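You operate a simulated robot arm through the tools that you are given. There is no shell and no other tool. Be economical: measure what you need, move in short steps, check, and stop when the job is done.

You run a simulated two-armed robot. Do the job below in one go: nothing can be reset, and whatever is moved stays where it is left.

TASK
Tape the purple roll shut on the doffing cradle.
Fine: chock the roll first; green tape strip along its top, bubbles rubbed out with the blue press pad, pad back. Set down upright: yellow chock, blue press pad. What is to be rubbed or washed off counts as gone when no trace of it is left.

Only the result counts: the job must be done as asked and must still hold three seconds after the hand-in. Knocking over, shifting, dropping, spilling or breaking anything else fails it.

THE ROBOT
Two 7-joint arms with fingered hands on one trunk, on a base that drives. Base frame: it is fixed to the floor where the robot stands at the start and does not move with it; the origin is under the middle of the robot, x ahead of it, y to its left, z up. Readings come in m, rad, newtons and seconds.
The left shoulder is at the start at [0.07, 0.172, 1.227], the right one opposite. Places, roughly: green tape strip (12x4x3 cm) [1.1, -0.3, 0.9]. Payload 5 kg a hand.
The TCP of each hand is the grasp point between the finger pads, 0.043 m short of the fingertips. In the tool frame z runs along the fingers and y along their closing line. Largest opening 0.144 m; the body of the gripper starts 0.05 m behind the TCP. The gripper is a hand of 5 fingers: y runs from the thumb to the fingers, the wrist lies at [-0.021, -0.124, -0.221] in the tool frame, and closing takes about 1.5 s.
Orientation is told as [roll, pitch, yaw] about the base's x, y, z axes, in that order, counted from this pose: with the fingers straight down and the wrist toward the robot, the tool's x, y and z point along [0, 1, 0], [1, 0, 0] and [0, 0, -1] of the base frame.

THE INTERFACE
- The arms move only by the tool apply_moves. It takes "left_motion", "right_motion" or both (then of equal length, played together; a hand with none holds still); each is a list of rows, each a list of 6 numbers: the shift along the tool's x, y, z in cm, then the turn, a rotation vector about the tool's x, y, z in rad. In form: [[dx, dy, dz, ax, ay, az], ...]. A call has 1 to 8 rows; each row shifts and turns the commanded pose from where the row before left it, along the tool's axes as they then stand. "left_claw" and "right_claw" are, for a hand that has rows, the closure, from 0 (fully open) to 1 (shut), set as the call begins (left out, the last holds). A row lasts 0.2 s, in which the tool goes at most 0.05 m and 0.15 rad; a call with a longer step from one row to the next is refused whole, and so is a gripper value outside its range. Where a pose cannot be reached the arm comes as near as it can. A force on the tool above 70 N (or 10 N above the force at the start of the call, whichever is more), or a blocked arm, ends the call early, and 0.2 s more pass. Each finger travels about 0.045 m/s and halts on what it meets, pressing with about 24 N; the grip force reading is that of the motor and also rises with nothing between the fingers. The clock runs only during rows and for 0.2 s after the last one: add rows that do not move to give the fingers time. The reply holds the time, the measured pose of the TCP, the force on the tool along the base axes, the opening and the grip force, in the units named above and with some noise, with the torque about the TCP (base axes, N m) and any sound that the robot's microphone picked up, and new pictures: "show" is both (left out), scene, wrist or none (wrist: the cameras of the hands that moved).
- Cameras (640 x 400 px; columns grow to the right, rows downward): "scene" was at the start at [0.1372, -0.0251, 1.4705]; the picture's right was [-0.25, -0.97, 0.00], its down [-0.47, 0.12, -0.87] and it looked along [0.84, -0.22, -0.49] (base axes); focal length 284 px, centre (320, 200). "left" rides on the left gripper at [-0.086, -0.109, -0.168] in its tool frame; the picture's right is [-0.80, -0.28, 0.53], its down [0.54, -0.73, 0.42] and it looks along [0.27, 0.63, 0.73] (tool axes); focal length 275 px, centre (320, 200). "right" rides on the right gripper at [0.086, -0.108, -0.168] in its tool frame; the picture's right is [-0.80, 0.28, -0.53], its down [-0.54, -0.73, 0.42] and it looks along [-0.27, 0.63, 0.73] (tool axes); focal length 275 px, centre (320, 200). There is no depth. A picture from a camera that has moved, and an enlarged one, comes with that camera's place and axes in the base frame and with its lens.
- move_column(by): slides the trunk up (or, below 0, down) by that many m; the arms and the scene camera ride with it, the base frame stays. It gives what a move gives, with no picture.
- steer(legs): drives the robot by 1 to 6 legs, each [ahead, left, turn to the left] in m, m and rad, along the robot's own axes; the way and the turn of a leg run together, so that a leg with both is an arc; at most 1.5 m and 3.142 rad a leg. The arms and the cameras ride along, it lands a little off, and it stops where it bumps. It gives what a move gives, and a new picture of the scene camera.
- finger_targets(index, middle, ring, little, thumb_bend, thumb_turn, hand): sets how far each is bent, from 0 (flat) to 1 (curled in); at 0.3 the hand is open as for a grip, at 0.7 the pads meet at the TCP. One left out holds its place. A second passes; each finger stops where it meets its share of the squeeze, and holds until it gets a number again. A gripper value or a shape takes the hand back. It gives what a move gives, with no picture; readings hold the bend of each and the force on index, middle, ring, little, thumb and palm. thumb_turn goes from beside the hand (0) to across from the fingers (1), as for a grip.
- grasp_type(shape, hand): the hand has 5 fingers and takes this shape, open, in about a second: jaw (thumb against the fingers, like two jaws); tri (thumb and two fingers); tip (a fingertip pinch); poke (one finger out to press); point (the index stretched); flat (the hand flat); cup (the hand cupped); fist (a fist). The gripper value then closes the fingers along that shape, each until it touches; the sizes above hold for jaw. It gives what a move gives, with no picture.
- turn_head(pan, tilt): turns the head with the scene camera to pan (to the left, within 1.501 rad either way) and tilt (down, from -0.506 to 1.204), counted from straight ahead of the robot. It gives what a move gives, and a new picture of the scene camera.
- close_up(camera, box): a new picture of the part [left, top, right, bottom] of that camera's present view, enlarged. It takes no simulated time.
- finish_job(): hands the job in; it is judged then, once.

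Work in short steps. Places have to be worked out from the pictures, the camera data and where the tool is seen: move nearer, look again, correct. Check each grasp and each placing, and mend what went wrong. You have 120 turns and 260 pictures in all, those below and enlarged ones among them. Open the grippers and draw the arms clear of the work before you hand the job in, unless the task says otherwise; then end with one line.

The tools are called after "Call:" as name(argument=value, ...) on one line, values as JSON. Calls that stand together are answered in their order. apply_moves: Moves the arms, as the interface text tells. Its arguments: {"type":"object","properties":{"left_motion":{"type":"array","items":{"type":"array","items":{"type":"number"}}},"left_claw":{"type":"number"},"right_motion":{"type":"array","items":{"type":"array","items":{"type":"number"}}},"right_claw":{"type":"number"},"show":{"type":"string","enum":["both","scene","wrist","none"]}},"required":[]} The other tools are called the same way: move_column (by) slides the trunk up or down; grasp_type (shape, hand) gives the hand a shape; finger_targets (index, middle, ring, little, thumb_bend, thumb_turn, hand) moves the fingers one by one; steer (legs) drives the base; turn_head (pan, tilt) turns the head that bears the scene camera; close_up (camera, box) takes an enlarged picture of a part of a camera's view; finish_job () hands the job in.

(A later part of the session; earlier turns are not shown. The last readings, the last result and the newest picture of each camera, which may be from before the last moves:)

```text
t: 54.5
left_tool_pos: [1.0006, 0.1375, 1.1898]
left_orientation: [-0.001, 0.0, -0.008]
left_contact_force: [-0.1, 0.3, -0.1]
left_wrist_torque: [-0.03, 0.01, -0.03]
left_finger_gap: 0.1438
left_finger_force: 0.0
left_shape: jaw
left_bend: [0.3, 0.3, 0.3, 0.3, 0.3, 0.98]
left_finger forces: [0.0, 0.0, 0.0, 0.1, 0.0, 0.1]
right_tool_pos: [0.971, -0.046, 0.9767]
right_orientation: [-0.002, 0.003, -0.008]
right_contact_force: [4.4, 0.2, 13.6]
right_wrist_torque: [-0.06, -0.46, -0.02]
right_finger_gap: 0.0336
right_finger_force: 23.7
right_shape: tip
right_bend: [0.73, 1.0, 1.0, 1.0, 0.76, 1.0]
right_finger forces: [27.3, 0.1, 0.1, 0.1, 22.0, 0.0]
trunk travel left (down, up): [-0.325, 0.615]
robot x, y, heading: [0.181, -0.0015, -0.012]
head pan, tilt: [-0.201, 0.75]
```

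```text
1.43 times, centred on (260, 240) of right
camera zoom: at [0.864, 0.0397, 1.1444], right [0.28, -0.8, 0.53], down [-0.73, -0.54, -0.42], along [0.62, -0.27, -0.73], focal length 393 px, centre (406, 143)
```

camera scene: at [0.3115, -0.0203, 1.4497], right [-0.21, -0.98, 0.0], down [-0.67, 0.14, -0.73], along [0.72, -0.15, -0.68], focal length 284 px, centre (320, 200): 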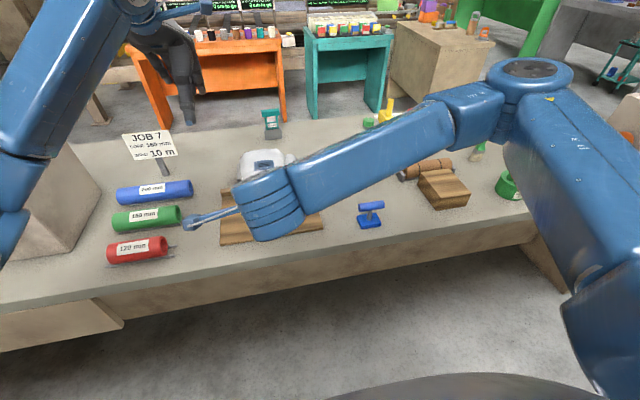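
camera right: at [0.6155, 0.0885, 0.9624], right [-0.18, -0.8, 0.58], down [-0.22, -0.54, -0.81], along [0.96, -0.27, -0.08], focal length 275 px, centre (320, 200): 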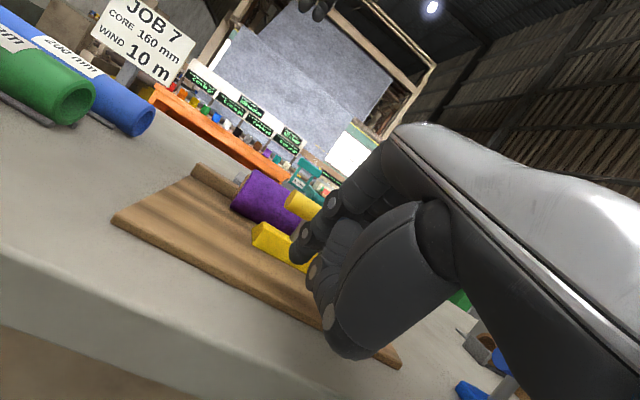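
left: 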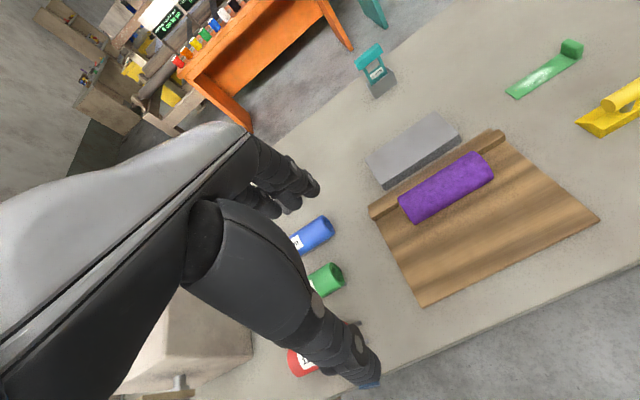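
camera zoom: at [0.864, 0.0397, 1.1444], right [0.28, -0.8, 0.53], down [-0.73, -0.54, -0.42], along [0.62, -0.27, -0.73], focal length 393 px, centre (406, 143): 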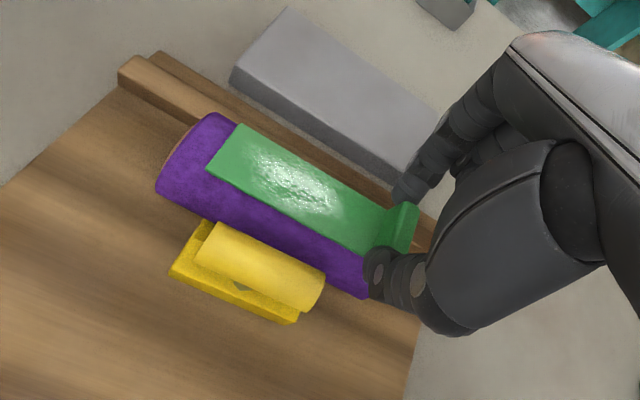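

Strip is centred on the roll. Ease to near zero force, open a little, then lift straight up.

Call:
apply_moves(right_motion=[[0, 0, -0.15, 0, 0, 0], [0, 0, 0, 0, 0, 0]], show="none")

Call:
apply_moves(right_motion=[[0, 0, 0, 0, 0, 0], [0, 0, 0, 0, 0, 0], [0, 0, 0, 0, 0, 0], [0, 0, 0, 0, 0, 0]], right_claw=0.62, show="none")

Call:
close_up(camera="right", box=[100, 100, 420, 380])

Call:
close_up(camera="left", box=[460, 200, 640, 360])

```text
t: 55.1
left_tool_pos: [1.0013, 0.1383, 1.1893]
left_orientation: [-0.001, 0.0, -0.008]
left_contact_force: [-0.2, -0.2, -0.7]
left_wrist_torque: [-0.01, 0.02, 0.01]
left_finger_gap: 0.1438
left_finger_force: 0.2
left_shape: jaw
left_bend: [0.3, 0.3, 0.3, 0.3, 0.3, 0.98]
left_finger forces: [0.0, 0.0, 0.0, 0.0, 0.0, 0.0]
right_tool_pos: [0.9714, -0.0471, 0.9781]
right_orientation: [0.001, 0.004, -0.006]
right_contact_force: [3.8, 1.3, 3.8]
right_wrist_torque: [-0.02, -0.27, 0.01]
right_finger_gap: 0.0332
right_finger_force: 24.7
right_shape: tip
right_bend: [0.73, 1.0, 1.0, 1.0, 0.76, 1.0]
right_finger forces: [24.4, 0.0, 0.0, 0.0, 21.4, 0.0]
trunk travel left (down, up): [-0.325, 0.615]
robot x, y, heading: [0.1803, -0.0009, -0.003]
head pan, tilt: [-0.201, 0.75]
```

```text
t: 56.1
left_tool_pos: [1.0022, 0.1381, 1.1894]
left_orientation: [0.001, 0.0, -0.006]
left_contact_force: [0.8, 0.2, 0.2]
left_wrist_torque: [0.01, -0.02, 0.0]
left_finger_gap: 0.1435
left_finger_force: 0.1
left_shape: jaw
left_bend: [0.3, 0.3, 0.3, 0.3, 0.3, 0.98]
left_finger forces: [0.0, 0.0, 0.0, 0.1, 0.0, 0.0]
right_tool_pos: [0.9728, -0.0475, 0.9796]
right_orientation: [-0.002, -0.002, -0.006]
right_contact_force: [0.5, -0.4, 0.3]
right_wrist_torque: [0.0, 0.02, -0.01]
right_finger_gap: 0.0545
right_finger_force: 0.3
right_shape: tip
right_bend: [0.73, 0.98, 0.99, 0.99, 0.73, 1.0]
right_finger forces: [0.0, 0.0, 0.1, 0.1, 0.0, 0.0]
trunk travel left (down, up): [-0.325, 0.615]
robot x, y, heading: [0.1833, -0.0037, -0.006]
head pan, tilt: [-0.201, 0.75]
```

```text
1.43 times, centred on (260, 240) of right
camera zoom: at [0.8651, 0.0395, 1.1467], right [0.28, -0.8, 0.53], down [-0.73, -0.54, -0.42], along [0.62, -0.27, -0.73], focal length 393 px, centre (406, 143)
```

zoom: 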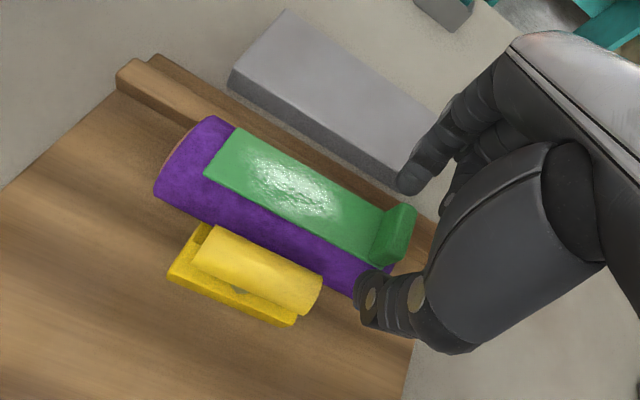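

```text
2.50 times, centred on (550, 280) of left
camera zoom: at [0.8921, 0.0522, 1.3553], right [-0.29, -0.79, -0.53], down [-0.72, 0.55, -0.42], along [0.63, 0.26, -0.73], focal length 688 px, centre (-255, 0)
```

zoom: 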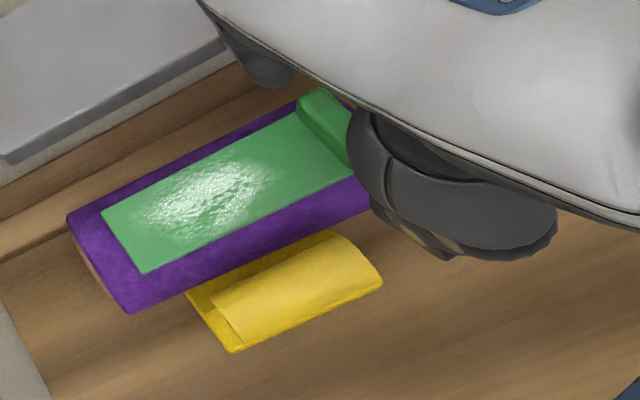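

Strip rests on the roll. Lift off and go above the blue pad with the jaw shape.

Call:
apply_moves(right_motion=[[0, 0, -2, 0, 0, 0], [0, 0, -4, 0, 0, 0], [-3.5, -2.5, 0, 0, 0, 0], [-3.5, -2.5, 0, 0, 0, 0], [-3.5, -2.6, 0, 0, 0, 0], [-3.7, -2.7, 0, 0, 0, 0], [-3.7, -2.7, 0, 0, 0, 0], [-3.7, -2.7, 0, 0, 0, 0]], show="none")

Call:
grasp_type(shape="jaw", hand="right")

Call:
close_up(camera="scene", box=[220, 130, 420, 250])

Call:
close_up(camera="right", box=[160, 150, 400, 400])

```text
t: 57.9
left_tool_pos: [0.9998, 0.1353, 1.1911]
left_orientation: [0.002, -0.002, -0.007]
left_contact_force: [-0.5, -0.2, 1.0]
left_wrist_torque: [0.03, -0.05, 0.03]
left_finger_gap: 0.1437
left_finger_force: 0.0
left_shape: jaw
left_bend: [0.3, 0.3, 0.3, 0.3, 0.3, 0.98]
left_finger forces: [0.0, 0.1, 0.1, 0.0, 0.0, 0.0]
right_tool_pos: [0.8101, -0.2654, 1.0403]
right_orientation: [0.003, -0.001, -0.006]
right_contact_force: [0.5, -0.3, -0.2]
right_wrist_torque: [0.05, -0.01, -0.02]
right_finger_gap: 0.0547
right_finger_force: 0.2
right_shape: tip
right_bend: [0.73, 0.98, 0.99, 0.99, 0.73, 1.0]
right_finger forces: [0.0, 0.0, 0.0, 0.1, 0.0, 0.0]
trunk travel left (down, up): [-0.325, 0.615]
robot x, y, heading: [0.1822, -0.0009, -0.003]
head pan, tilt: [-0.201, 0.75]
```

```text
t: 58.8
left_tool_pos: [1.0016, 0.1371, 1.1886]
left_orientation: [-0.001, 0.0, -0.009]
left_contact_force: [-0.1, -0.4, 0.4]
left_wrist_torque: [-0.05, 0.0, -0.02]
left_finger_gap: 0.1436
left_finger_force: 0.1
left_shape: jaw
left_bend: [0.3, 0.3, 0.3, 0.3, 0.3, 0.98]
left_finger forces: [0.1, 0.1, 0.1, 0.0, 0.1, 0.0]
right_tool_pos: [0.8119, -0.2666, 1.0395]
right_orientation: [0.001, 0.0, -0.008]
right_contact_force: [0.1, 0.1, -0.1]
right_wrist_torque: [-0.02, 0.01, -0.01]
right_finger_gap: 0.1436
right_finger_force: 0.1
right_shape: jaw
right_bend: [0.3, 0.3, 0.3, 0.3, 0.3, 0.98]
right_finger forces: [0.1, 0.0, 0.0, 0.0, 0.0, 0.1]
trunk travel left (down, up): [-0.325, 0.615]
robot x, y, heading: [0.1853, -0.0005, -0.007]
head pan, tilt: [-0.201, 0.75]
```

```text
3.20 times, centred on (320, 190) of scene
camera zoom: at [0.3114, -0.0204, 1.4497], right [-0.21, -0.98, 0.0], down [-0.67, 0.14, -0.73], along [0.72, -0.15, -0.68], focal length 908 px, centre (320, 232)
```

zoom: 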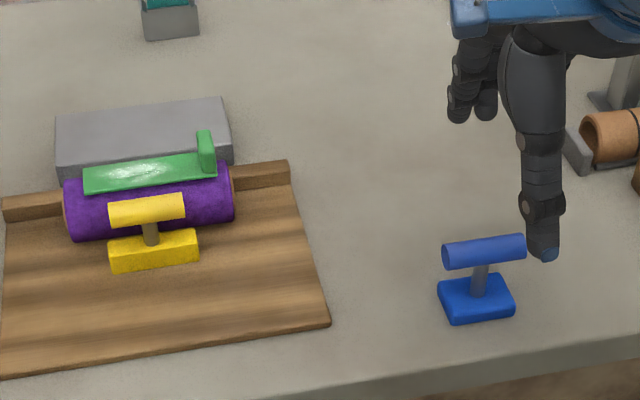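

```text
1.60 times, centred on (280, 275) of right
camera zoom: at [0.7051, -0.1786, 1.2076], right [0.28, -0.8, 0.53], down [-0.73, -0.54, -0.42], along [0.62, -0.27, -0.73], focal length 440 px, centre (384, 80)
```

zoom: 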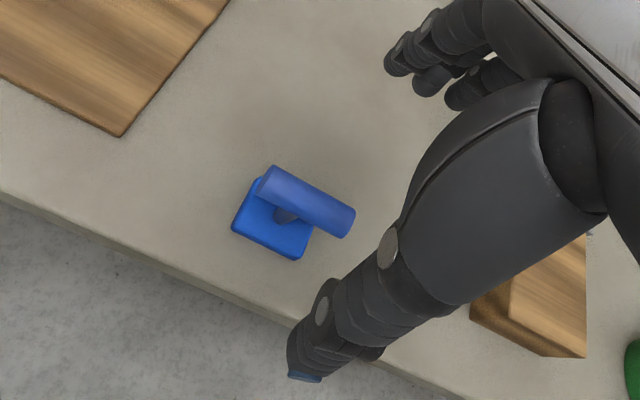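

Blue handle at ≈(0.817,-0.266,0.92). Note its place for the return. Descend with half-closed fingers.

Call:
apply_moves(right_motion=[[0.4, 0.4, 0, 0, 0, 0], [0, 0, 3, 0, 0, 0], [0, 0, 0, 0, 0, 0], [0, 0, 3, 0, 0, 0], [0, 0, 3, 0, 0, 0], [0, 0, 1.6, 0, 0, 0], [0, 0, 0, 0, 0, 0]], right_claw=0.42, show="none")

Call:
close_up(camera="scene", box=[330, 150, 420, 240])

Call:
close_up(camera="right", box=[160, 150, 400, 400])

```text
t: 60.4
left_tool_pos: [1.003, 0.1372, 1.189]
left_orientation: [0.0, 0.0, -0.008]
left_contact_force: [-1.2, -0.1, -0.7]
left_wrist_torque: [0.0, -0.02, 0.01]
left_finger_gap: 0.1438
left_finger_force: 0.0
left_shape: jaw
left_bend: [0.3, 0.3, 0.3, 0.3, 0.3, 0.98]
left_finger forces: [0.1, 0.1, 0.1, 0.2, 0.0, 0.0]
right_tool_pos: [0.8158, -0.262, 0.9332]
right_orientation: [0.001, -0.001, -0.006]
right_contact_force: [0.3, -0.4, 0.0]
right_wrist_torque: [0.0, -0.03, -0.03]
right_finger_gap: 0.084
right_finger_force: 0.0
right_shape: jaw
right_bend: [0.74, 0.42, 0.38, 0.42, 0.66, 1.0]
right_finger forces: [0.0, 0.1, 0.1, 0.0, 0.0, 0.0]
trunk travel left (down, up): [-0.325, 0.615]
robot x, y, heading: [0.1791, -0.001, -0.005]
head pan, tilt: [-0.201, 0.75]
```

```text
4.44 times, centred on (375, 195) of scene
camera zoom: at [0.3115, -0.0204, 1.4497], right [-0.21, -0.98, 0.0], down [-0.67, 0.14, -0.73], along [0.72, -0.15, -0.68], focal length 1262 px, centre (76, 222)
```

zoom: 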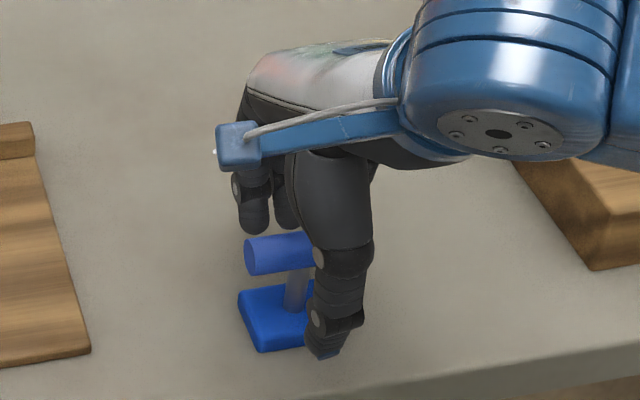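

```text
1.60 times, centred on (280, 275) of right
camera zoom: at [0.7079, -0.1727, 1.1007], right [0.28, -0.8, 0.53], down [-0.73, -0.54, -0.42], along [0.62, -0.27, -0.73], focal length 440 px, centre (384, 80)
```

zoom: 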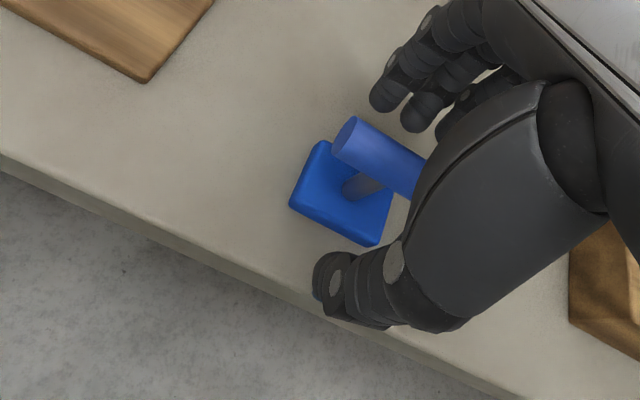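

Shift 0.7 cm left and close on the handle.

Call:
apply_moves(right_motion=[[0.7, 0, 0, 0, 0, 0], [0, 0, 0, 0, 0, 0], [0, 0, 0, 0, 0, 0], [0, 0, 0, 0, 0, 0], [0, 0, 0, 0, 0, 0], [0, 0, 0, 0, 0, 0], [0, 0, 0, 0, 0, 0]], right_claw=1.0, show="none")

Call:
close_up(camera="scene", box=[330, 150, 420, 240])

Call:
close_up(camera="right", box=[160, 150, 400, 400])

```text
t: 62.0
left_tool_pos: [1.0018, 0.1386, 1.1892]
left_orientation: [0.001, 0.0, -0.008]
left_contact_force: [-1.0, 0.5, -0.4]
left_wrist_torque: [0.01, 0.0, -0.03]
left_finger_gap: 0.1439
left_finger_force: 0.1
left_shape: jaw
left_bend: [0.3, 0.3, 0.3, 0.3, 0.3, 0.98]
left_finger forces: [0.0, 0.0, 0.0, 0.1, 0.1, 0.0]
right_tool_pos: [0.8165, -0.2528, 0.9335]
right_orientation: [0.001, -0.001, -0.006]
right_contact_force: [-0.4, 0.6, -0.1]
right_wrist_torque: [0.02, 0.02, -0.03]
right_finger_gap: 0.0138
right_finger_force: 24.2
right_shape: jaw
right_bend: [0.72, 0.65, 0.67, 0.69, 0.75, 1.0]
right_finger forces: [11.9, 4.3, 2.5, 0.0, 17.0, 0.1]
trunk travel left (down, up): [-0.325, 0.615]
robot x, y, heading: [0.1807, 0.0003, -0.007]
head pan, tilt: [-0.201, 0.75]
```

```text
4.44 times, centred on (375, 195) of scene
camera zoom: at [0.3115, -0.0205, 1.4497], right [-0.21, -0.98, 0.0], down [-0.67, 0.14, -0.73], along [0.72, -0.15, -0.68], focal length 1262 px, centre (76, 222)
```

zoom: 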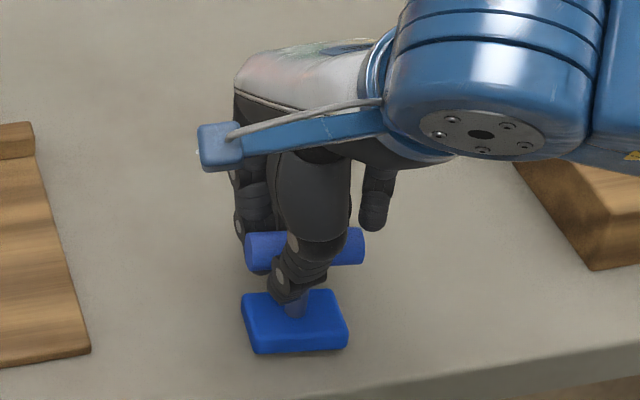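

```text
1.60 times, centred on (280, 275) of right
camera zoom: at [0.709, -0.1655, 1.1008], right [0.28, -0.8, 0.53], down [-0.73, -0.54, -0.42], along [0.62, -0.27, -0.73], focal length 440 px, centre (384, 80)
```

zoom: 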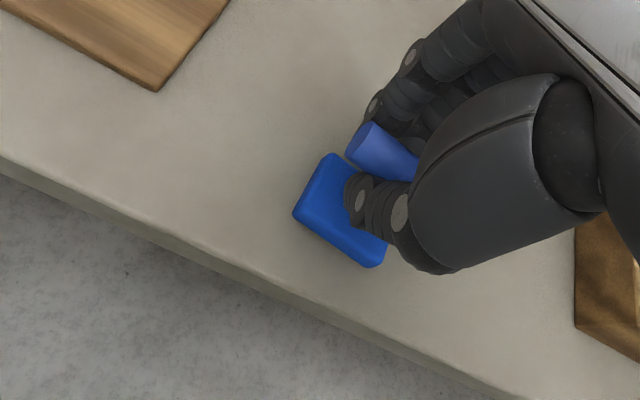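

Pad gripped. (Home TCP: 0.8165,-0.2528,0.9335.) Lift high enough to clear the tab and carry it over the strip.

Call:
apply_moves(right_motion=[[0, 0, -1, 0, 0, 0], [0, 0, -4, 0, 0, 0], [0, 0, -4, 0, 0, 0], [0, 0, -4, 0, 0, 0], [3.9, 2.2, 0, 0, 0, 0], [3.9, 2.2, 0, 0, 0, 0], [0, 0, 0, 0, 0, 0]], show="none")

Call:
apply_moves(right_motion=[[3.9, 2.2, 0, 0, 0, 0], [3.9, 2.2, 0, 0, 0, 0], [3.9, 2.2, 0, 0, 0, 0], [4, 2.2, 0, 0, 0, 0], [4, 2.2, 0, 0, 0, 0], [0, 0, 0, 0, 0, 0]], show="none")

Call:
close_up(camera="scene", box=[210, 110, 330, 220])

Call:
close_up(camera="right", box=[100, 100, 420, 380])

Call:
close_up(camera="left", box=[400, 180, 640, 380])

```text
t: 63.6
left_tool_pos: [1.0004, 0.1361, 1.1894]
left_orientation: [0.003, -0.001, -0.008]
left_contact_force: [0.2, -0.8, 0.6]
left_wrist_torque: [0.05, -0.03, 0.05]
left_finger_gap: 0.1441
left_finger_force: 0.0
left_shape: jaw
left_bend: [0.3, 0.3, 0.3, 0.3, 0.3, 0.98]
left_finger forces: [0.0, 0.0, 0.1, 0.0, 0.0, 0.0]
right_tool_pos: [0.8618, -0.1748, 1.066]
right_orientation: [0.002, 0.001, -0.005]
right_contact_force: [0.0, -0.4, -2.0]
right_wrist_torque: [0.03, -0.05, 0.0]
right_finger_gap: 0.0138
right_finger_force: 23.8
right_shape: jaw
right_bend: [0.72, 0.65, 0.67, 0.69, 0.75, 1.0]
right_finger forces: [11.7, 4.2, 2.6, 0.0, 16.8, 0.0]
trunk travel left (down, up): [-0.325, 0.615]
robot x, y, heading: [0.182, 0.0009, -0.005]
head pan, tilt: [-0.201, 0.75]
```

```text
t: 65.0
left_tool_pos: [1.0021, 0.1354, 1.1904]
left_orientation: [0.002, -0.001, -0.007]
left_contact_force: [0.2, -0.9, 0.2]
left_wrist_torque: [0.06, -0.01, -0.02]
left_finger_gap: 0.1439
left_finger_force: 0.0
left_shape: jaw
left_bend: [0.3, 0.3, 0.3, 0.3, 0.3, 0.98]
left_finger forces: [0.0, 0.1, 0.0, 0.1, 0.0, 0.0]
right_tool_pos: [0.9724, 0.0212, 1.0673]
right_orientation: [0.002, -0.001, -0.008]
right_contact_force: [-0.4, 0.0, -1.7]
right_wrist_torque: [0.04, -0.04, -0.01]
right_finger_gap: 0.0137
right_finger_force: 23.6
right_shape: jaw
right_bend: [0.72, 0.65, 0.67, 0.69, 0.75, 1.0]
right_finger forces: [11.9, 4.3, 2.5, 0.1, 16.5, 0.0]
trunk travel left (down, up): [-0.325, 0.615]
robot x, y, heading: [0.1812, 0.0014, -0.007]
head pan, tilt: [-0.201, 0.75]
```

```text
3.64 times, centred on (270, 165) of scene
camera zoom: at [0.3113, -0.0219, 1.4497], right [-0.21, -0.98, 0.0], down [-0.67, 0.14, -0.73], along [0.72, -0.15, -0.68], focal length 1032 px, centre (502, 327)
```

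zoom: 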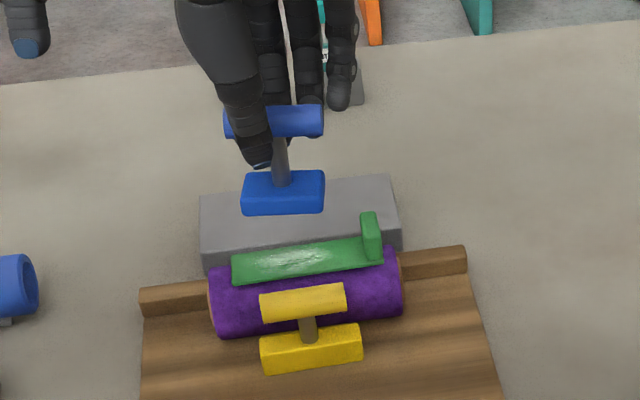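

```text
1.43 times, centred on (260, 240) of right
camera zoom: at [0.8657, 0.1081, 1.234], right [0.28, -0.8, 0.53], down [-0.73, -0.54, -0.42], along [0.62, -0.27, -0.73], focal length 393 px, centre (406, 143)
```

zoom: 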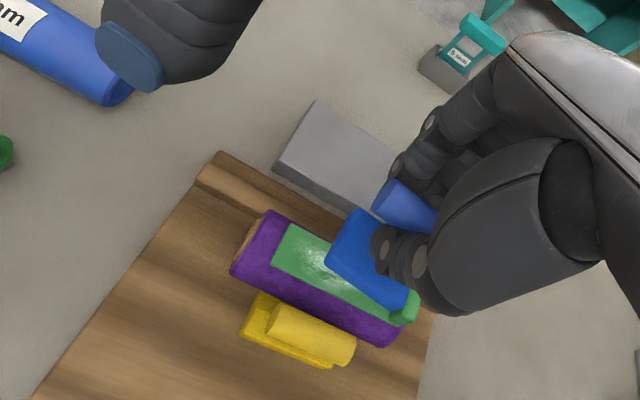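

```text
2.00 times, centred on (520, 280) of left
camera zoom: at [0.8919, 0.0505, 1.3555], right [-0.29, -0.79, -0.54], down [-0.72, 0.55, -0.42], along [0.63, 0.26, -0.73], focal length 551 px, centre (-80, 40)
```

zoom: 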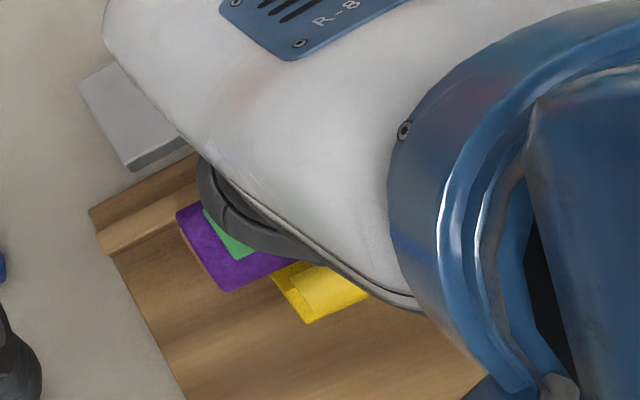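

The left hand is near the right wrist camera; I move the left hand away to the left and up first.

Call:
apply_moves(left_motion=[[3, -1, -3, 0, 0, 0], [4, -1, -2, 0, 0, 0], [4, -1, -1, 0, 0, 0], [4, -1, 0, 0, 0, 0], [3, 0, 0, 0, 0, 0], [0, 0, 0, 0, 0, 0]], show="none")

Call:
apply_moves(right_motion=[[0, -0.2, 2, 0, 0, 0], [0, 0, 2, 0, 0, 0], [0, 0, 0.6, 0, 0, 0], [0, 0, 0, 0, 0, 0]], show="none")

Call:
close_up(camera="scene", box=[220, 130, 320, 220])

Call:
close_up(camera="right", box=[160, 120, 380, 340])

```text
t: 66.4
left_tool_pos: [0.9627, 0.3175, 1.2488]
left_orientation: [-0.001, 0.001, -0.008]
left_contact_force: [1.0, 0.7, -0.3]
left_wrist_torque: [0.02, -0.03, 0.0]
left_finger_gap: 0.1437
left_finger_force: 0.0
left_shape: jaw
left_bend: [0.3, 0.3, 0.3, 0.3, 0.3, 0.98]
left_finger forces: [0.0, 0.0, 0.1, 0.0, 0.0, 0.0]
right_tool_pos: [0.9732, 0.0213, 1.066]
right_orientation: [0.0, 0.0, -0.007]
right_contact_force: [0.6, 0.7, -1.2]
right_wrist_torque: [0.05, -0.01, -0.01]
right_finger_gap: 0.0135
right_finger_force: 23.8
right_shape: jaw
right_bend: [0.72, 0.65, 0.67, 0.69, 0.75, 1.0]
right_finger forces: [11.7, 4.2, 2.5, 0.0, 16.5, 0.0]
trunk travel left (down, up): [-0.325, 0.615]
robot x, y, heading: [0.1793, 0.0005, -0.011]
head pan, tilt: [-0.201, 0.75]
```

```text
t: 67.4
left_tool_pos: [0.9623, 0.3186, 1.2479]
left_orientation: [0.0, -0.001, -0.01]
left_contact_force: [-0.9, 0.1, 0.4]
left_wrist_torque: [0.0, -0.02, -0.02]
left_finger_gap: 0.1438
left_finger_force: 0.1
left_shape: jaw
left_bend: [0.3, 0.3, 0.3, 0.3, 0.3, 0.98]
left_finger forces: [0.1, 0.0, 0.0, 0.1, 0.1, 0.0]
right_tool_pos: [0.971, 0.0225, 1.0176]
right_orientation: [0.001, 0.001, -0.006]
right_contact_force: [0.1, -0.5, -1.4]
right_wrist_torque: [0.03, 0.01, 0.02]
right_finger_gap: 0.0139
right_finger_force: 24.6
right_shape: jaw
right_bend: [0.72, 0.65, 0.67, 0.69, 0.75, 1.0]
right_finger forces: [11.8, 4.1, 2.6, 0.1, 16.4, 0.1]
trunk travel left (down, up): [-0.325, 0.615]
robot x, y, heading: [0.1817, -0.004, -0.01]
head pan, tilt: [-0.201, 0.75]
```

```text
4.44 times, centred on (270, 175) of scene
camera zoom: at [0.3118, -0.0202, 1.4496], right [-0.21, -0.98, 0.0], down [-0.67, 0.14, -0.73], along [0.72, -0.15, -0.68], focal length 1262 px, centre (542, 311)
```

zoom: 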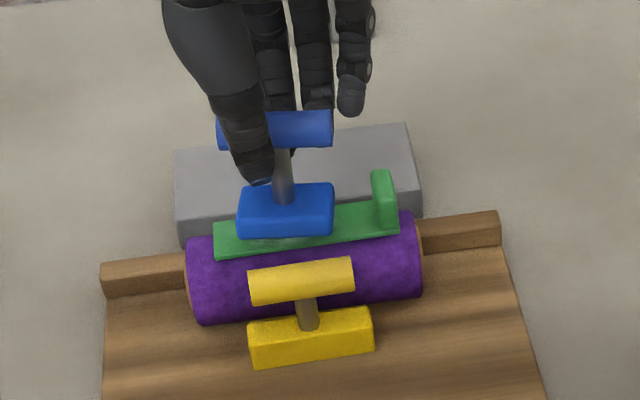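

```text
1.82 times, centred on (270, 230) of right
camera zoom: at [0.864, 0.1098, 1.1852], right [0.28, -0.8, 0.53], down [-0.73, -0.54, -0.42], along [0.62, -0.27, -0.73], focal length 500 px, centre (411, 146)
```

zoom: 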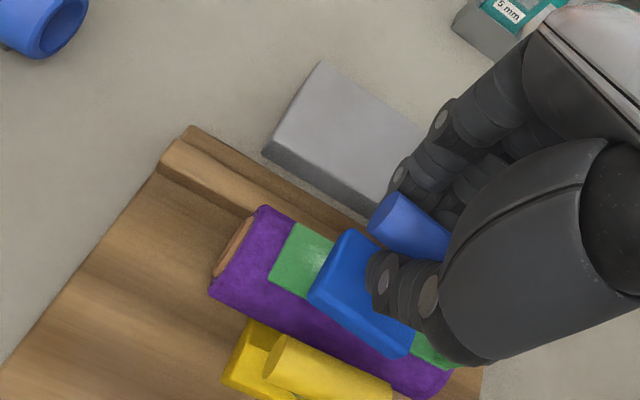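

Pad is just above the strip (≈7 mm). Lower onto it gently.

Call:
apply_moves(right_motion=[[0, 0, 0.4, 0, 0, 0], [0, 0, 0, 0, 0, 0]], show="none")

Call:
apply_moves(right_motion=[[0, 0, 0.3, 0, 0, 0], [0, 0, 0, 0, 0, 0]], show="none")

Call:
apply_moves(right_motion=[[0, 0, 0.2, 0, 0, 0], [0, 0, 0, 0, 0, 0]], show="none")

```text
t: 68.0
left_tool_pos: [0.9614, 0.3189, 1.2483]
left_orientation: [-0.001, 0.0, -0.007]
left_contact_force: [-0.5, 0.1, -0.2]
left_wrist_torque: [0.02, 0.01, -0.02]
left_finger_gap: 0.1439
left_finger_force: 0.1
left_shape: jaw
left_bend: [0.3, 0.3, 0.3, 0.3, 0.3, 0.98]
left_finger forces: [0.1, 0.0, 0.0, 0.0, 0.0, 0.0]
right_tool_pos: [0.9706, 0.0216, 1.013]
right_orientation: [-0.001, 0.001, -0.006]
right_contact_force: [0.3, -0.1, -1.4]
right_wrist_torque: [0.02, 0.02, 0.02]
right_finger_gap: 0.0136
right_finger_force: 24.1
right_shape: jaw
right_bend: [0.72, 0.65, 0.67, 0.69, 0.75, 1.0]
right_finger forces: [11.8, 4.2, 2.5, 0.0, 16.5, 0.1]
trunk travel left (down, up): [-0.325, 0.615]
robot x, y, heading: [0.1846, -0.0006, -0.01]
head pan, tilt: [-0.201, 0.75]
```

```text
t: 68.6
left_tool_pos: [0.9605, 0.3176, 1.2489]
left_orientation: [0.0, -0.001, -0.008]
left_contact_force: [0.7, -0.5, -0.6]
left_wrist_torque: [-0.01, -0.02, -0.03]
left_finger_gap: 0.1436
left_finger_force: 0.0
left_shape: jaw
left_bend: [0.3, 0.3, 0.3, 0.3, 0.3, 0.98]
left_finger forces: [0.0, 0.1, 0.0, 0.0, 0.0, 0.1]
right_tool_pos: [0.9698, 0.0238, 1.0109]
right_orientation: [0.0, -0.001, -0.007]
right_contact_force: [0.7, -0.7, -1.1]
right_wrist_torque: [0.04, 0.0, -0.01]
right_finger_gap: 0.0138
right_finger_force: 23.8
right_shape: jaw
right_bend: [0.72, 0.65, 0.67, 0.69, 0.75, 1.0]
right_finger forces: [11.7, 4.3, 2.4, 0.0, 16.4, 0.0]
trunk travel left (down, up): [-0.325, 0.615]
robot x, y, heading: [0.1804, 0.0001, -0.004]
head pan, tilt: [-0.201, 0.75]
```

```text
t: 69.2
left_tool_pos: [0.9614, 0.3187, 1.2485]
left_orientation: [-0.002, -0.001, -0.006]
left_contact_force: [-0.1, -0.5, -0.6]
left_wrist_torque: [0.03, 0.02, -0.01]
left_finger_gap: 0.1437
left_finger_force: 0.0
left_shape: jaw
left_bend: [0.3, 0.3, 0.3, 0.3, 0.3, 0.98]
left_finger forces: [0.1, 0.0, 0.0, 0.0, 0.0, 0.1]
right_tool_pos: [0.9705, 0.0212, 1.0102]
right_orientation: [0.0, 0.0, -0.007]
right_contact_force: [0.1, 0.7, -0.5]
right_wrist_torque: [0.02, -0.07, -0.01]
right_finger_gap: 0.0138
right_finger_force: 24.2
right_shape: jaw
right_bend: [0.72, 0.65, 0.67, 0.69, 0.75, 1.0]
right_finger forces: [11.4, 4.5, 2.2, 0.1, 16.7, 0.0]
trunk travel left (down, up): [-0.325, 0.615]
robot x, y, heading: [0.1798, 0.0007, -0.006]
head pan, tilt: [-0.201, 0.75]
```

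Contact is just beginning. A bit lower for a light pressing force.

Call:
apply_moves(right_motion=[[0, 0, 0.2, 0, 0, 0], [0, 0, 0, 0, 0, 0]], show="none")

Call:
close_up(camera="scene", box=[220, 130, 320, 220])

```text
t: 69.8
left_tool_pos: [0.9627, 0.3191, 1.2492]
left_orientation: [0.0, 0.0, -0.006]
left_contact_force: [-0.6, -0.5, 0.1]
left_wrist_torque: [-0.04, 0.02, -0.01]
left_finger_gap: 0.1438
left_finger_force: 0.0
left_shape: jaw
left_bend: [0.3, 0.3, 0.3, 0.3, 0.3, 0.98]
left_finger forces: [0.1, 0.1, 0.0, 0.0, 0.1, 0.1]
right_tool_pos: [0.9705, 0.0241, 1.0067]
right_orientation: [0.0, 0.0, -0.007]
right_contact_force: [-0.5, 2.2, 3.0]
right_wrist_torque: [-0.06, -0.06, 0.02]
right_finger_gap: 0.014
right_finger_force: 24.3
right_shape: jaw
right_bend: [0.72, 0.65, 0.67, 0.69, 0.75, 1.0]
right_finger forces: [10.8, 5.1, 1.7, 0.1, 16.9, 0.0]
trunk travel left (down, up): [-0.325, 0.615]
robot x, y, heading: [0.1814, -0.0033, -0.006]
head pan, tilt: [-0.201, 0.75]
```

```text
4.44 times, centred on (270, 175) of scene
camera zoom: at [0.3111, -0.02, 1.4498], right [-0.21, -0.98, 0.0], down [-0.67, 0.14, -0.73], along [0.72, -0.15, -0.68], focal length 1262 px, centre (542, 311)
```

zoom: 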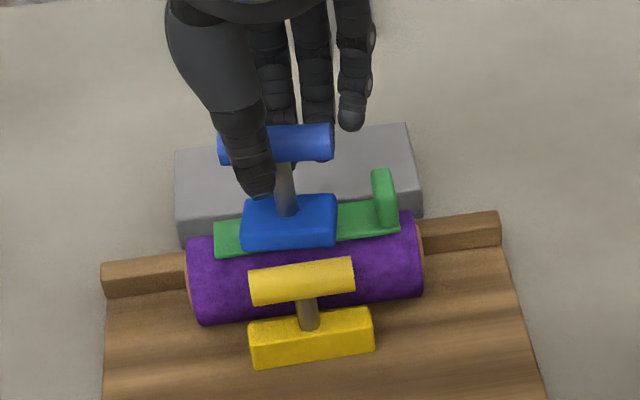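

Light contact (~4 N). First short rub along y, then check whether the strip stays.

Call:
apply_moves(right_motion=[[0.7, 0, 0.1, 0, 0, 0], [0.7, 0, 0, 0, 0, 0], [-0.7, 0, 0, 0, 0, 0], [-0.7, 0, 0, 0, 0, 0], [-0.7, 0, 0, 0, 0, 0], [-0.5, 0, 0, 0, 0, 0], [0, 0, 0, 0, 0, 0]], show="none")

Call:
close_up(camera="scene", box=[220, 130, 320, 220])

Call:
close_up(camera="right", box=[160, 120, 380, 340])

```text
t: 71.4
left_tool_pos: [0.9618, 0.3189, 1.2485]
left_orientation: [-0.001, 0.0, -0.007]
left_contact_force: [-0.7, -0.6, 0.4]
left_wrist_torque: [0.03, 0.04, 0.01]
left_finger_gap: 0.1435
left_finger_force: 0.0
left_shape: jaw
left_bend: [0.3, 0.3, 0.3, 0.3, 0.3, 0.98]
left_finger forces: [0.0, 0.1, 0.0, 0.0, 0.0, 0.0]
right_tool_pos: [0.97, 0.0122, 1.0056]
right_orientation: [0.003, -0.002, -0.007]
right_contact_force: [0.0, 3.7, 4.5]
right_wrist_torque: [0.09, -0.13, 0.07]
right_finger_gap: 0.0146
right_finger_force: 24.0
right_shape: jaw
right_bend: [0.72, 0.65, 0.69, 0.69, 0.75, 1.0]
right_finger forces: [9.3, 6.6, 2.9, 0.0, 16.3, 0.0]
trunk travel left (down, up): [-0.325, 0.615]
robot x, y, heading: [0.1802, -0.0018, -0.009]
head pan, tilt: [-0.201, 0.75]
```

```text
4.44 times, centred on (270, 175) of scene
camera zoom: at [0.311, -0.0197, 1.4498], right [-0.21, -0.98, 0.0], down [-0.67, 0.14, -0.73], along [0.72, -0.15, -0.68], focal length 1262 px, centre (542, 311)
```

zoom: 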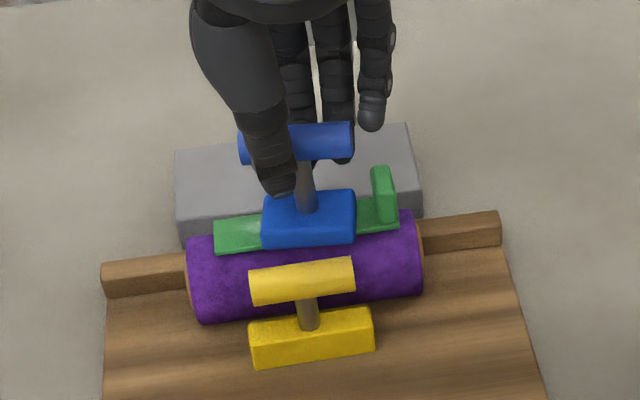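

```text
1.82 times, centred on (270, 230) of right
camera zoom: at [0.8628, 0.0985, 1.1731], right [0.28, -0.8, 0.53], down [-0.73, -0.54, -0.42], along [0.63, -0.27, -0.73], focal length 500 px, centre (411, 146)
```

zoom: 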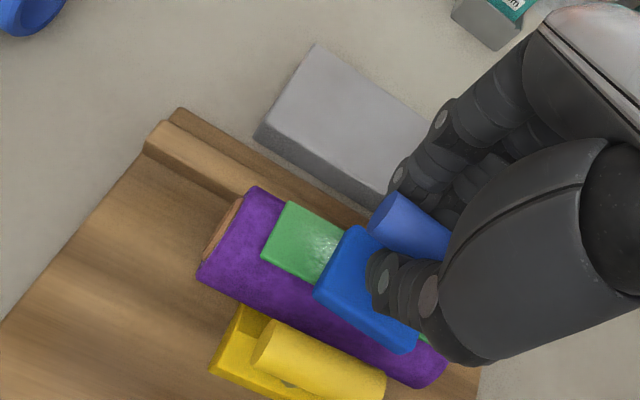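

The strip stays fixed. Now full strokes back and forth.

Call:
apply_moves(right_motion=[[1, 0, 0.05, 0, 0, 0], [1, 0, 0, 0, 0, 0], [1, 0, 0, 0, 0, 0], [0.8, 0, 0, 0, 0, 0], [-1, 0, 0, 0, 0, 0], [-1, 0, 0, 0, 0, 0], [-1, 0, 0, 0, 0, 0], [-1, 0, 0, 0, 0, 0]], show="none")

Call:
apply_moves(right_motion=[[1, 0, 0, 0, 0, 0], [1, 0, 0, 0, 0, 0], [1, 0, 0, 0, 0, 0], [1, 0, 0, 0, 0, 0], [-1, 0, 0, 0, 0, 0], [-1, 0, 0, 0, 0, 0], [-1, 0, 0, 0, 0, 0], [-1, 0, 0, 0, 0, 0]], show="none")

Call:
apply_moves(right_motion=[[1, 0, 0, 0, 0, 0], [1, 0, 0, 0, 0, 0], [1, 0, 0, 0, 0, 0], [1, 0, 0, 0, 0, 0], [1.5, 0, 0, 0, 0, 0], [1.5, 0, 0, 0, 0, 0], [0, 0, 0, 0, 0, 0]], show="none")

Call:
close_up(camera="scene", box=[220, 130, 320, 220])

Call:
close_up(camera="right", box=[160, 120, 380, 340])

```text
t: 73.2
left_tool_pos: [0.9618, 0.3185, 1.2491]
left_orientation: [-0.001, 0.0, -0.007]
left_contact_force: [0.6, -0.4, -0.3]
left_wrist_torque: [0.01, 0.02, 0.02]
left_finger_gap: 0.1439
left_finger_force: 0.0
left_shape: jaw
left_bend: [0.3, 0.3, 0.3, 0.3, 0.3, 0.98]
left_finger forces: [0.0, 0.0, 0.0, 0.1, 0.1, 0.1]
right_tool_pos: [0.9721, 0.008, 1.005]
right_orientation: [0.0, 0.0, -0.005]
right_contact_force: [1.1, 0.9, 1.8]
right_wrist_torque: [0.19, -0.09, 0.06]
right_finger_gap: 0.0151
right_finger_force: 24.1
right_shape: jaw
right_bend: [0.72, 0.64, 0.69, 0.69, 0.76, 1.0]
right_finger forces: [9.5, 6.6, 3.6, 0.0, 15.5, 0.1]
trunk travel left (down, up): [-0.325, 0.615]
robot x, y, heading: [0.1837, -0.0048, -0.01]
head pan, tilt: [-0.201, 0.75]
```

```text
t: 75.0
left_tool_pos: [0.9629, 0.3197, 1.2494]
left_orientation: [0.001, 0.0, -0.007]
left_contact_force: [-0.7, -0.3, 0.0]
left_wrist_torque: [0.03, 0.02, 0.0]
left_finger_gap: 0.1437
left_finger_force: 0.1
left_shape: jaw
left_bend: [0.3, 0.3, 0.3, 0.3, 0.3, 0.98]
left_finger forces: [0.1, 0.0, 0.0, 0.0, 0.0, 0.0]
right_tool_pos: [0.9692, 0.0072, 1.0049]
right_orientation: [0.001, -0.001, -0.006]
right_contact_force: [0.3, 2.0, -0.2]
right_wrist_torque: [0.2, -0.06, 0.02]
right_finger_gap: 0.0145
right_finger_force: 24.1
right_shape: jaw
right_bend: [0.72, 0.64, 0.7, 0.69, 0.76, 1.0]
right_finger forces: [9.6, 5.5, 1.1, 0.0, 13.5, 0.1]
trunk travel left (down, up): [-0.325, 0.615]
robot x, y, heading: [0.1813, -0.0019, -0.005]
head pan, tilt: [-0.201, 0.75]
```

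```text
t: 76.6
left_tool_pos: [0.9629, 0.319, 1.2493]
left_orientation: [0.001, 0.001, -0.007]
left_contact_force: [0.0, -0.6, 0.0]
left_wrist_torque: [0.02, 0.0, -0.02]
left_finger_gap: 0.1439
left_finger_force: 0.0
left_shape: jaw
left_bend: [0.3, 0.3, 0.3, 0.3, 0.3, 0.98]
left_finger forces: [0.0, 0.1, 0.0, 0.0, 0.0, 0.1]
right_tool_pos: [0.97, 0.077, 1.0046]
right_orientation: [0.0, -0.001, -0.006]
right_contact_force: [0.6, -1.1, -1.8]
right_wrist_torque: [0.02, 0.03, 0.01]
right_finger_gap: 0.0145
right_finger_force: 23.8
right_shape: jaw
right_bend: [0.72, 0.64, 0.7, 0.69, 0.76, 1.0]
right_finger forces: [12.2, 5.4, 0.3, 0.1, 13.0, 0.0]
trunk travel left (down, up): [-0.325, 0.615]
robot x, y, heading: [0.1825, -0.0006, -0.004]
head pan, tilt: [-0.201, 0.75]
```

```text
4.44 times, centred on (270, 175) of scene
camera zoom: at [0.3116, -0.0208, 1.4497], right [-0.21, -0.98, 0.0], down [-0.67, 0.14, -0.73], along [0.72, -0.15, -0.68], focal length 1262 px, centre (542, 311)
```

zoom: 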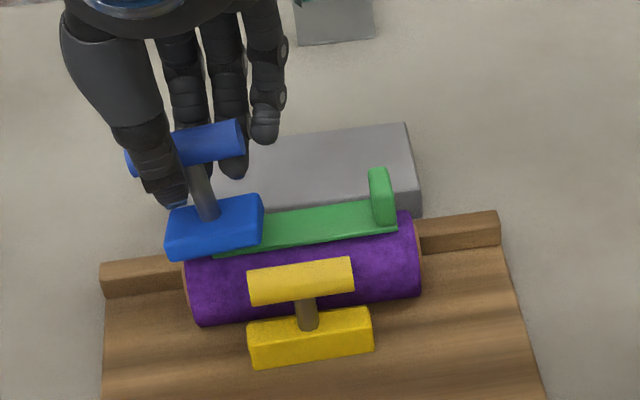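

```text
1.82 times, centred on (270, 230) of right
camera zoom: at [0.8623, 0.164, 1.1731], right [0.28, -0.8, 0.53], down [-0.73, -0.54, -0.42], along [0.62, -0.27, -0.73], focal length 500 px, centre (411, 146)
```

zoom: 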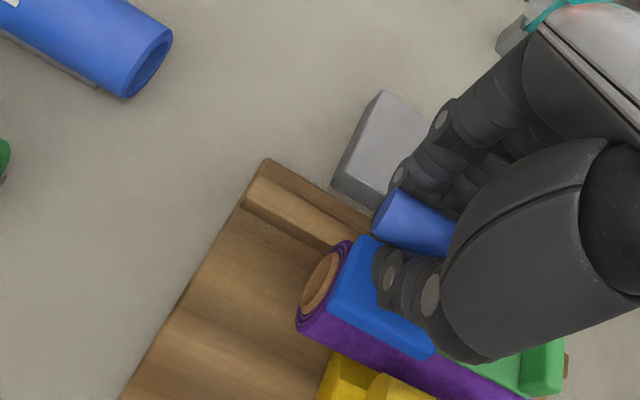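

The visible part is clean; the pad has tilted slightly in the grip. Lift 4 cm and inspect the strip.

Call:
apply_moves(right_motion=[[0, 0, -2, 0, 0, 0], [0, 0, -4, 0, 0, 0], [-1, -3, 0, 0, 0, 0], [-1, -3, 0, 0, 0, 0], [0, -3, 0, 0, 0, 0], [0, 0, 0, 0, 0, 0]], show="none")

Call:
close_up(camera="scene", box=[220, 130, 320, 220])

Call:
close_up(camera="left", box=[320, 100, 640, 400])

Call:
close_up(camera="right", box=[160, 120, 380, 340])

```text
t: 78.0
left_tool_pos: [0.9631, 0.3189, 1.2486]
left_orientation: [0.001, 0.001, -0.009]
left_contact_force: [1.0, 0.0, -0.2]
left_wrist_torque: [0.0, 0.03, -0.01]
left_finger_gap: 0.1438
left_finger_force: 0.1
left_shape: jaw
left_bend: [0.3, 0.3, 0.3, 0.3, 0.3, 0.98]
left_finger forces: [0.0, 0.1, 0.0, 0.0, 0.0, 0.1]
right_tool_pos: [0.8825, 0.0609, 1.0668]
right_orientation: [0.0, 0.002, -0.007]
right_contact_force: [0.3, -0.6, -1.3]
right_wrist_torque: [0.02, 0.01, -0.02]
right_finger_gap: 0.0147
right_finger_force: 24.3
right_shape: jaw
right_bend: [0.72, 0.64, 0.7, 0.69, 0.77, 1.0]
right_finger forces: [12.1, 5.3, 0.4, 0.0, 12.9, 0.0]
trunk travel left (down, up): [-0.325, 0.615]
robot x, y, heading: [0.1782, 0.0036, -0.01]
head pan, tilt: [-0.201, 0.75]
```

```text
4.44 times, centred on (270, 175) of scene
camera zoom: at [0.3123, -0.0203, 1.4496], right [-0.21, -0.98, 0.0], down [-0.67, 0.14, -0.73], along [0.71, -0.15, -0.68], focal length 1262 px, centre (542, 311)
```

zoom: 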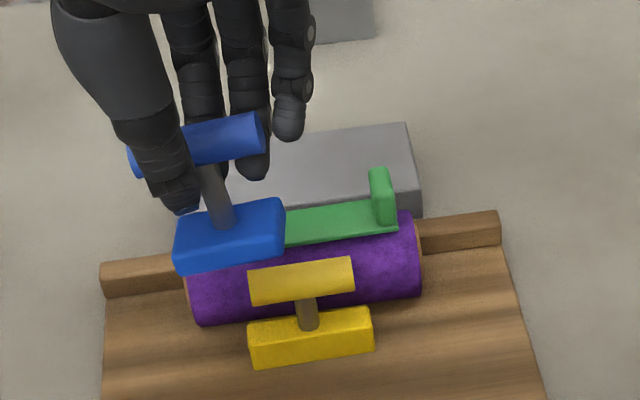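

```text
1.33 times, centred on (480, 250) of left
camera zoom: at [0.853, 0.2333, 1.4146], right [-0.29, -0.79, -0.53], down [-0.72, 0.55, -0.42], along [0.63, 0.26, -0.73], focal length 367 px, centre (107, 133)
```

zoom: 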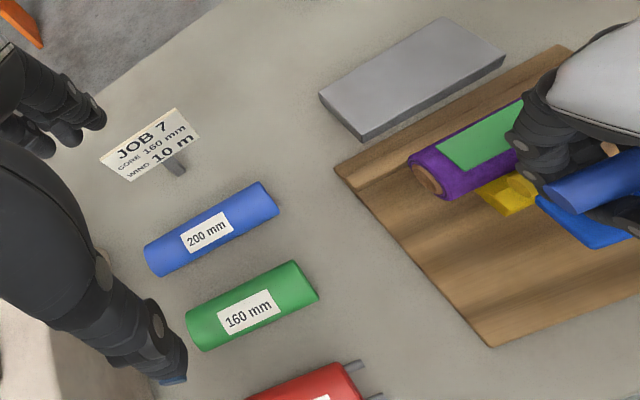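

```text
1.82 times, centred on (270, 230) of right
camera zoom: at [0.775, 0.147, 1.2338], right [0.28, -0.8, 0.53], down [-0.73, -0.54, -0.42], along [0.62, -0.27, -0.73], focal length 500 px, centre (411, 146)
```

zoom: 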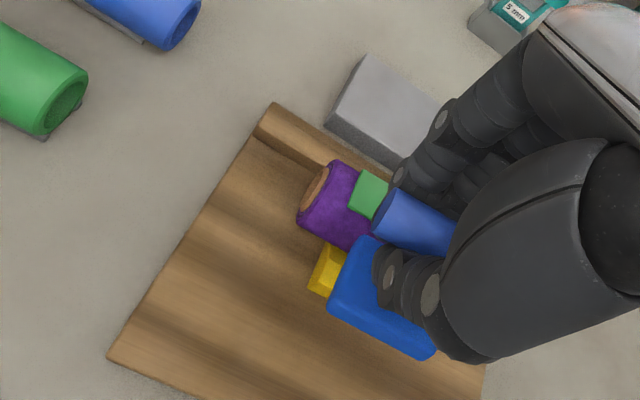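

Strip's left part looks clean too. Move towards the pad's home, which uncovers the whole strip for inspection.

Call:
apply_moves(right_motion=[[-4.5, -1, 0, 0, 0, 0], [-4.5, -1, 0, 0, 0, 0], [-4.5, -1, 0, 0, 0, 0], [-4.5, -1, 0, 0, 0, 0], [-4.5, -1, 0, 0, 0, 0], [-4.5, -1, 0, 0, 0, 0], [-4.4, -0.6, 0, 0, 0, 0], [0, 0, 0, 0, 0, 0]], show="none")

Call:
close_up(camera="scene", box=[230, 150, 320, 220])

Call:
close_up(camera="left", box=[480, 100, 640, 260])

Call:
close_up(camera="scene", box=[320, 130, 420, 230])

```text
t: 79.8
left_tool_pos: [0.9624, 0.3205, 1.2473]
left_orientation: [-0.001, 0.0, -0.006]
left_contact_force: [-0.5, 0.9, -0.3]
left_wrist_torque: [-0.05, 0.01, 0.0]
left_finger_gap: 0.1435
left_finger_force: 0.1
left_shape: jaw
left_bend: [0.3, 0.3, 0.3, 0.3, 0.3, 0.98]
left_finger forces: [0.1, 0.0, 0.0, 0.0, 0.0, 0.0]
right_tool_pos: [0.8112, -0.2556, 1.0654]
right_orientation: [-0.004, 0.0, -0.006]
right_contact_force: [0.3, 0.2, -2.5]
right_wrist_torque: [0.0, 0.01, 0.0]
right_finger_gap: 0.0145
right_finger_force: 23.9
right_shape: jaw
right_bend: [0.72, 0.64, 0.7, 0.69, 0.77, 1.0]
right_finger forces: [11.6, 5.2, 0.5, 0.1, 12.8, 0.0]
trunk travel left (down, up): [-0.325, 0.615]
robot x, y, heading: [0.1794, -0.0014, -0.009]
head pan, tilt: [-0.201, 0.75]
```

```text
5.71 times, centred on (275, 185) of scene
camera zoom: at [0.3124, -0.0185, 1.4496], right [-0.21, -0.98, 0.0], down [-0.67, 0.14, -0.73], along [0.71, -0.15, -0.68], focal length 1622 px, centre (577, 286)
```

zoom: 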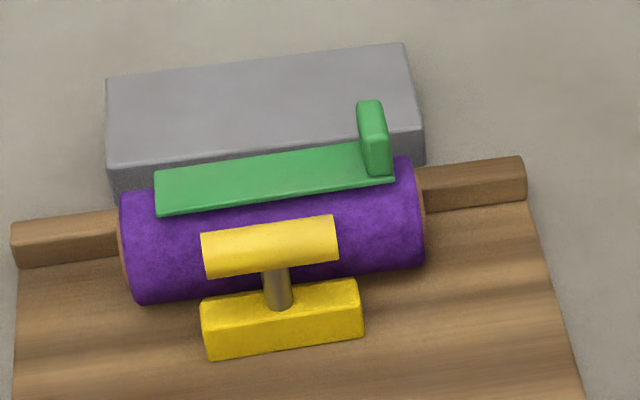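

```text
2.50 times, centred on (560, 180) of left
camera zoom: at [0.853, 0.2352, 1.4142], right [-0.29, -0.8, -0.53], down [-0.72, 0.55, -0.42], along [0.63, 0.26, -0.73], focal length 688 px, centre (-280, 250)
```

zoom: 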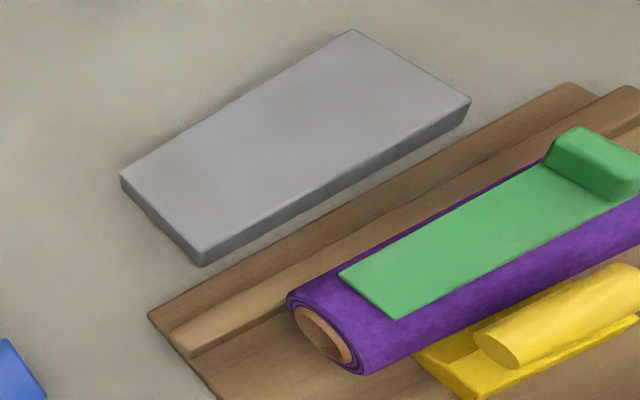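

```text
4.00 times, centred on (370, 180) of scene
camera zoom: at [0.3124, -0.0185, 1.4496], right [-0.21, -0.98, 0.0], down [-0.67, 0.14, -0.73], along [0.71, -0.15, -0.68], focal length 1136 px, centre (120, 280)
```

zoom: 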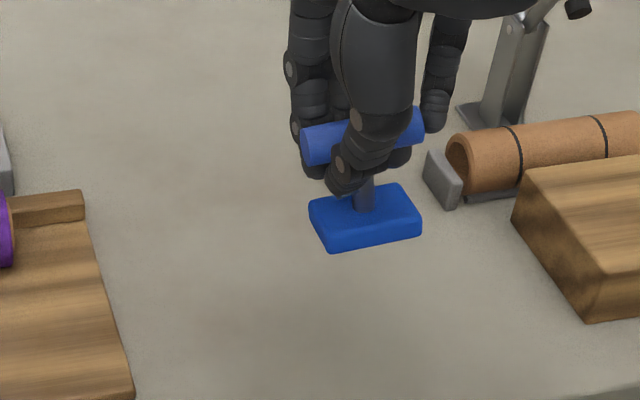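

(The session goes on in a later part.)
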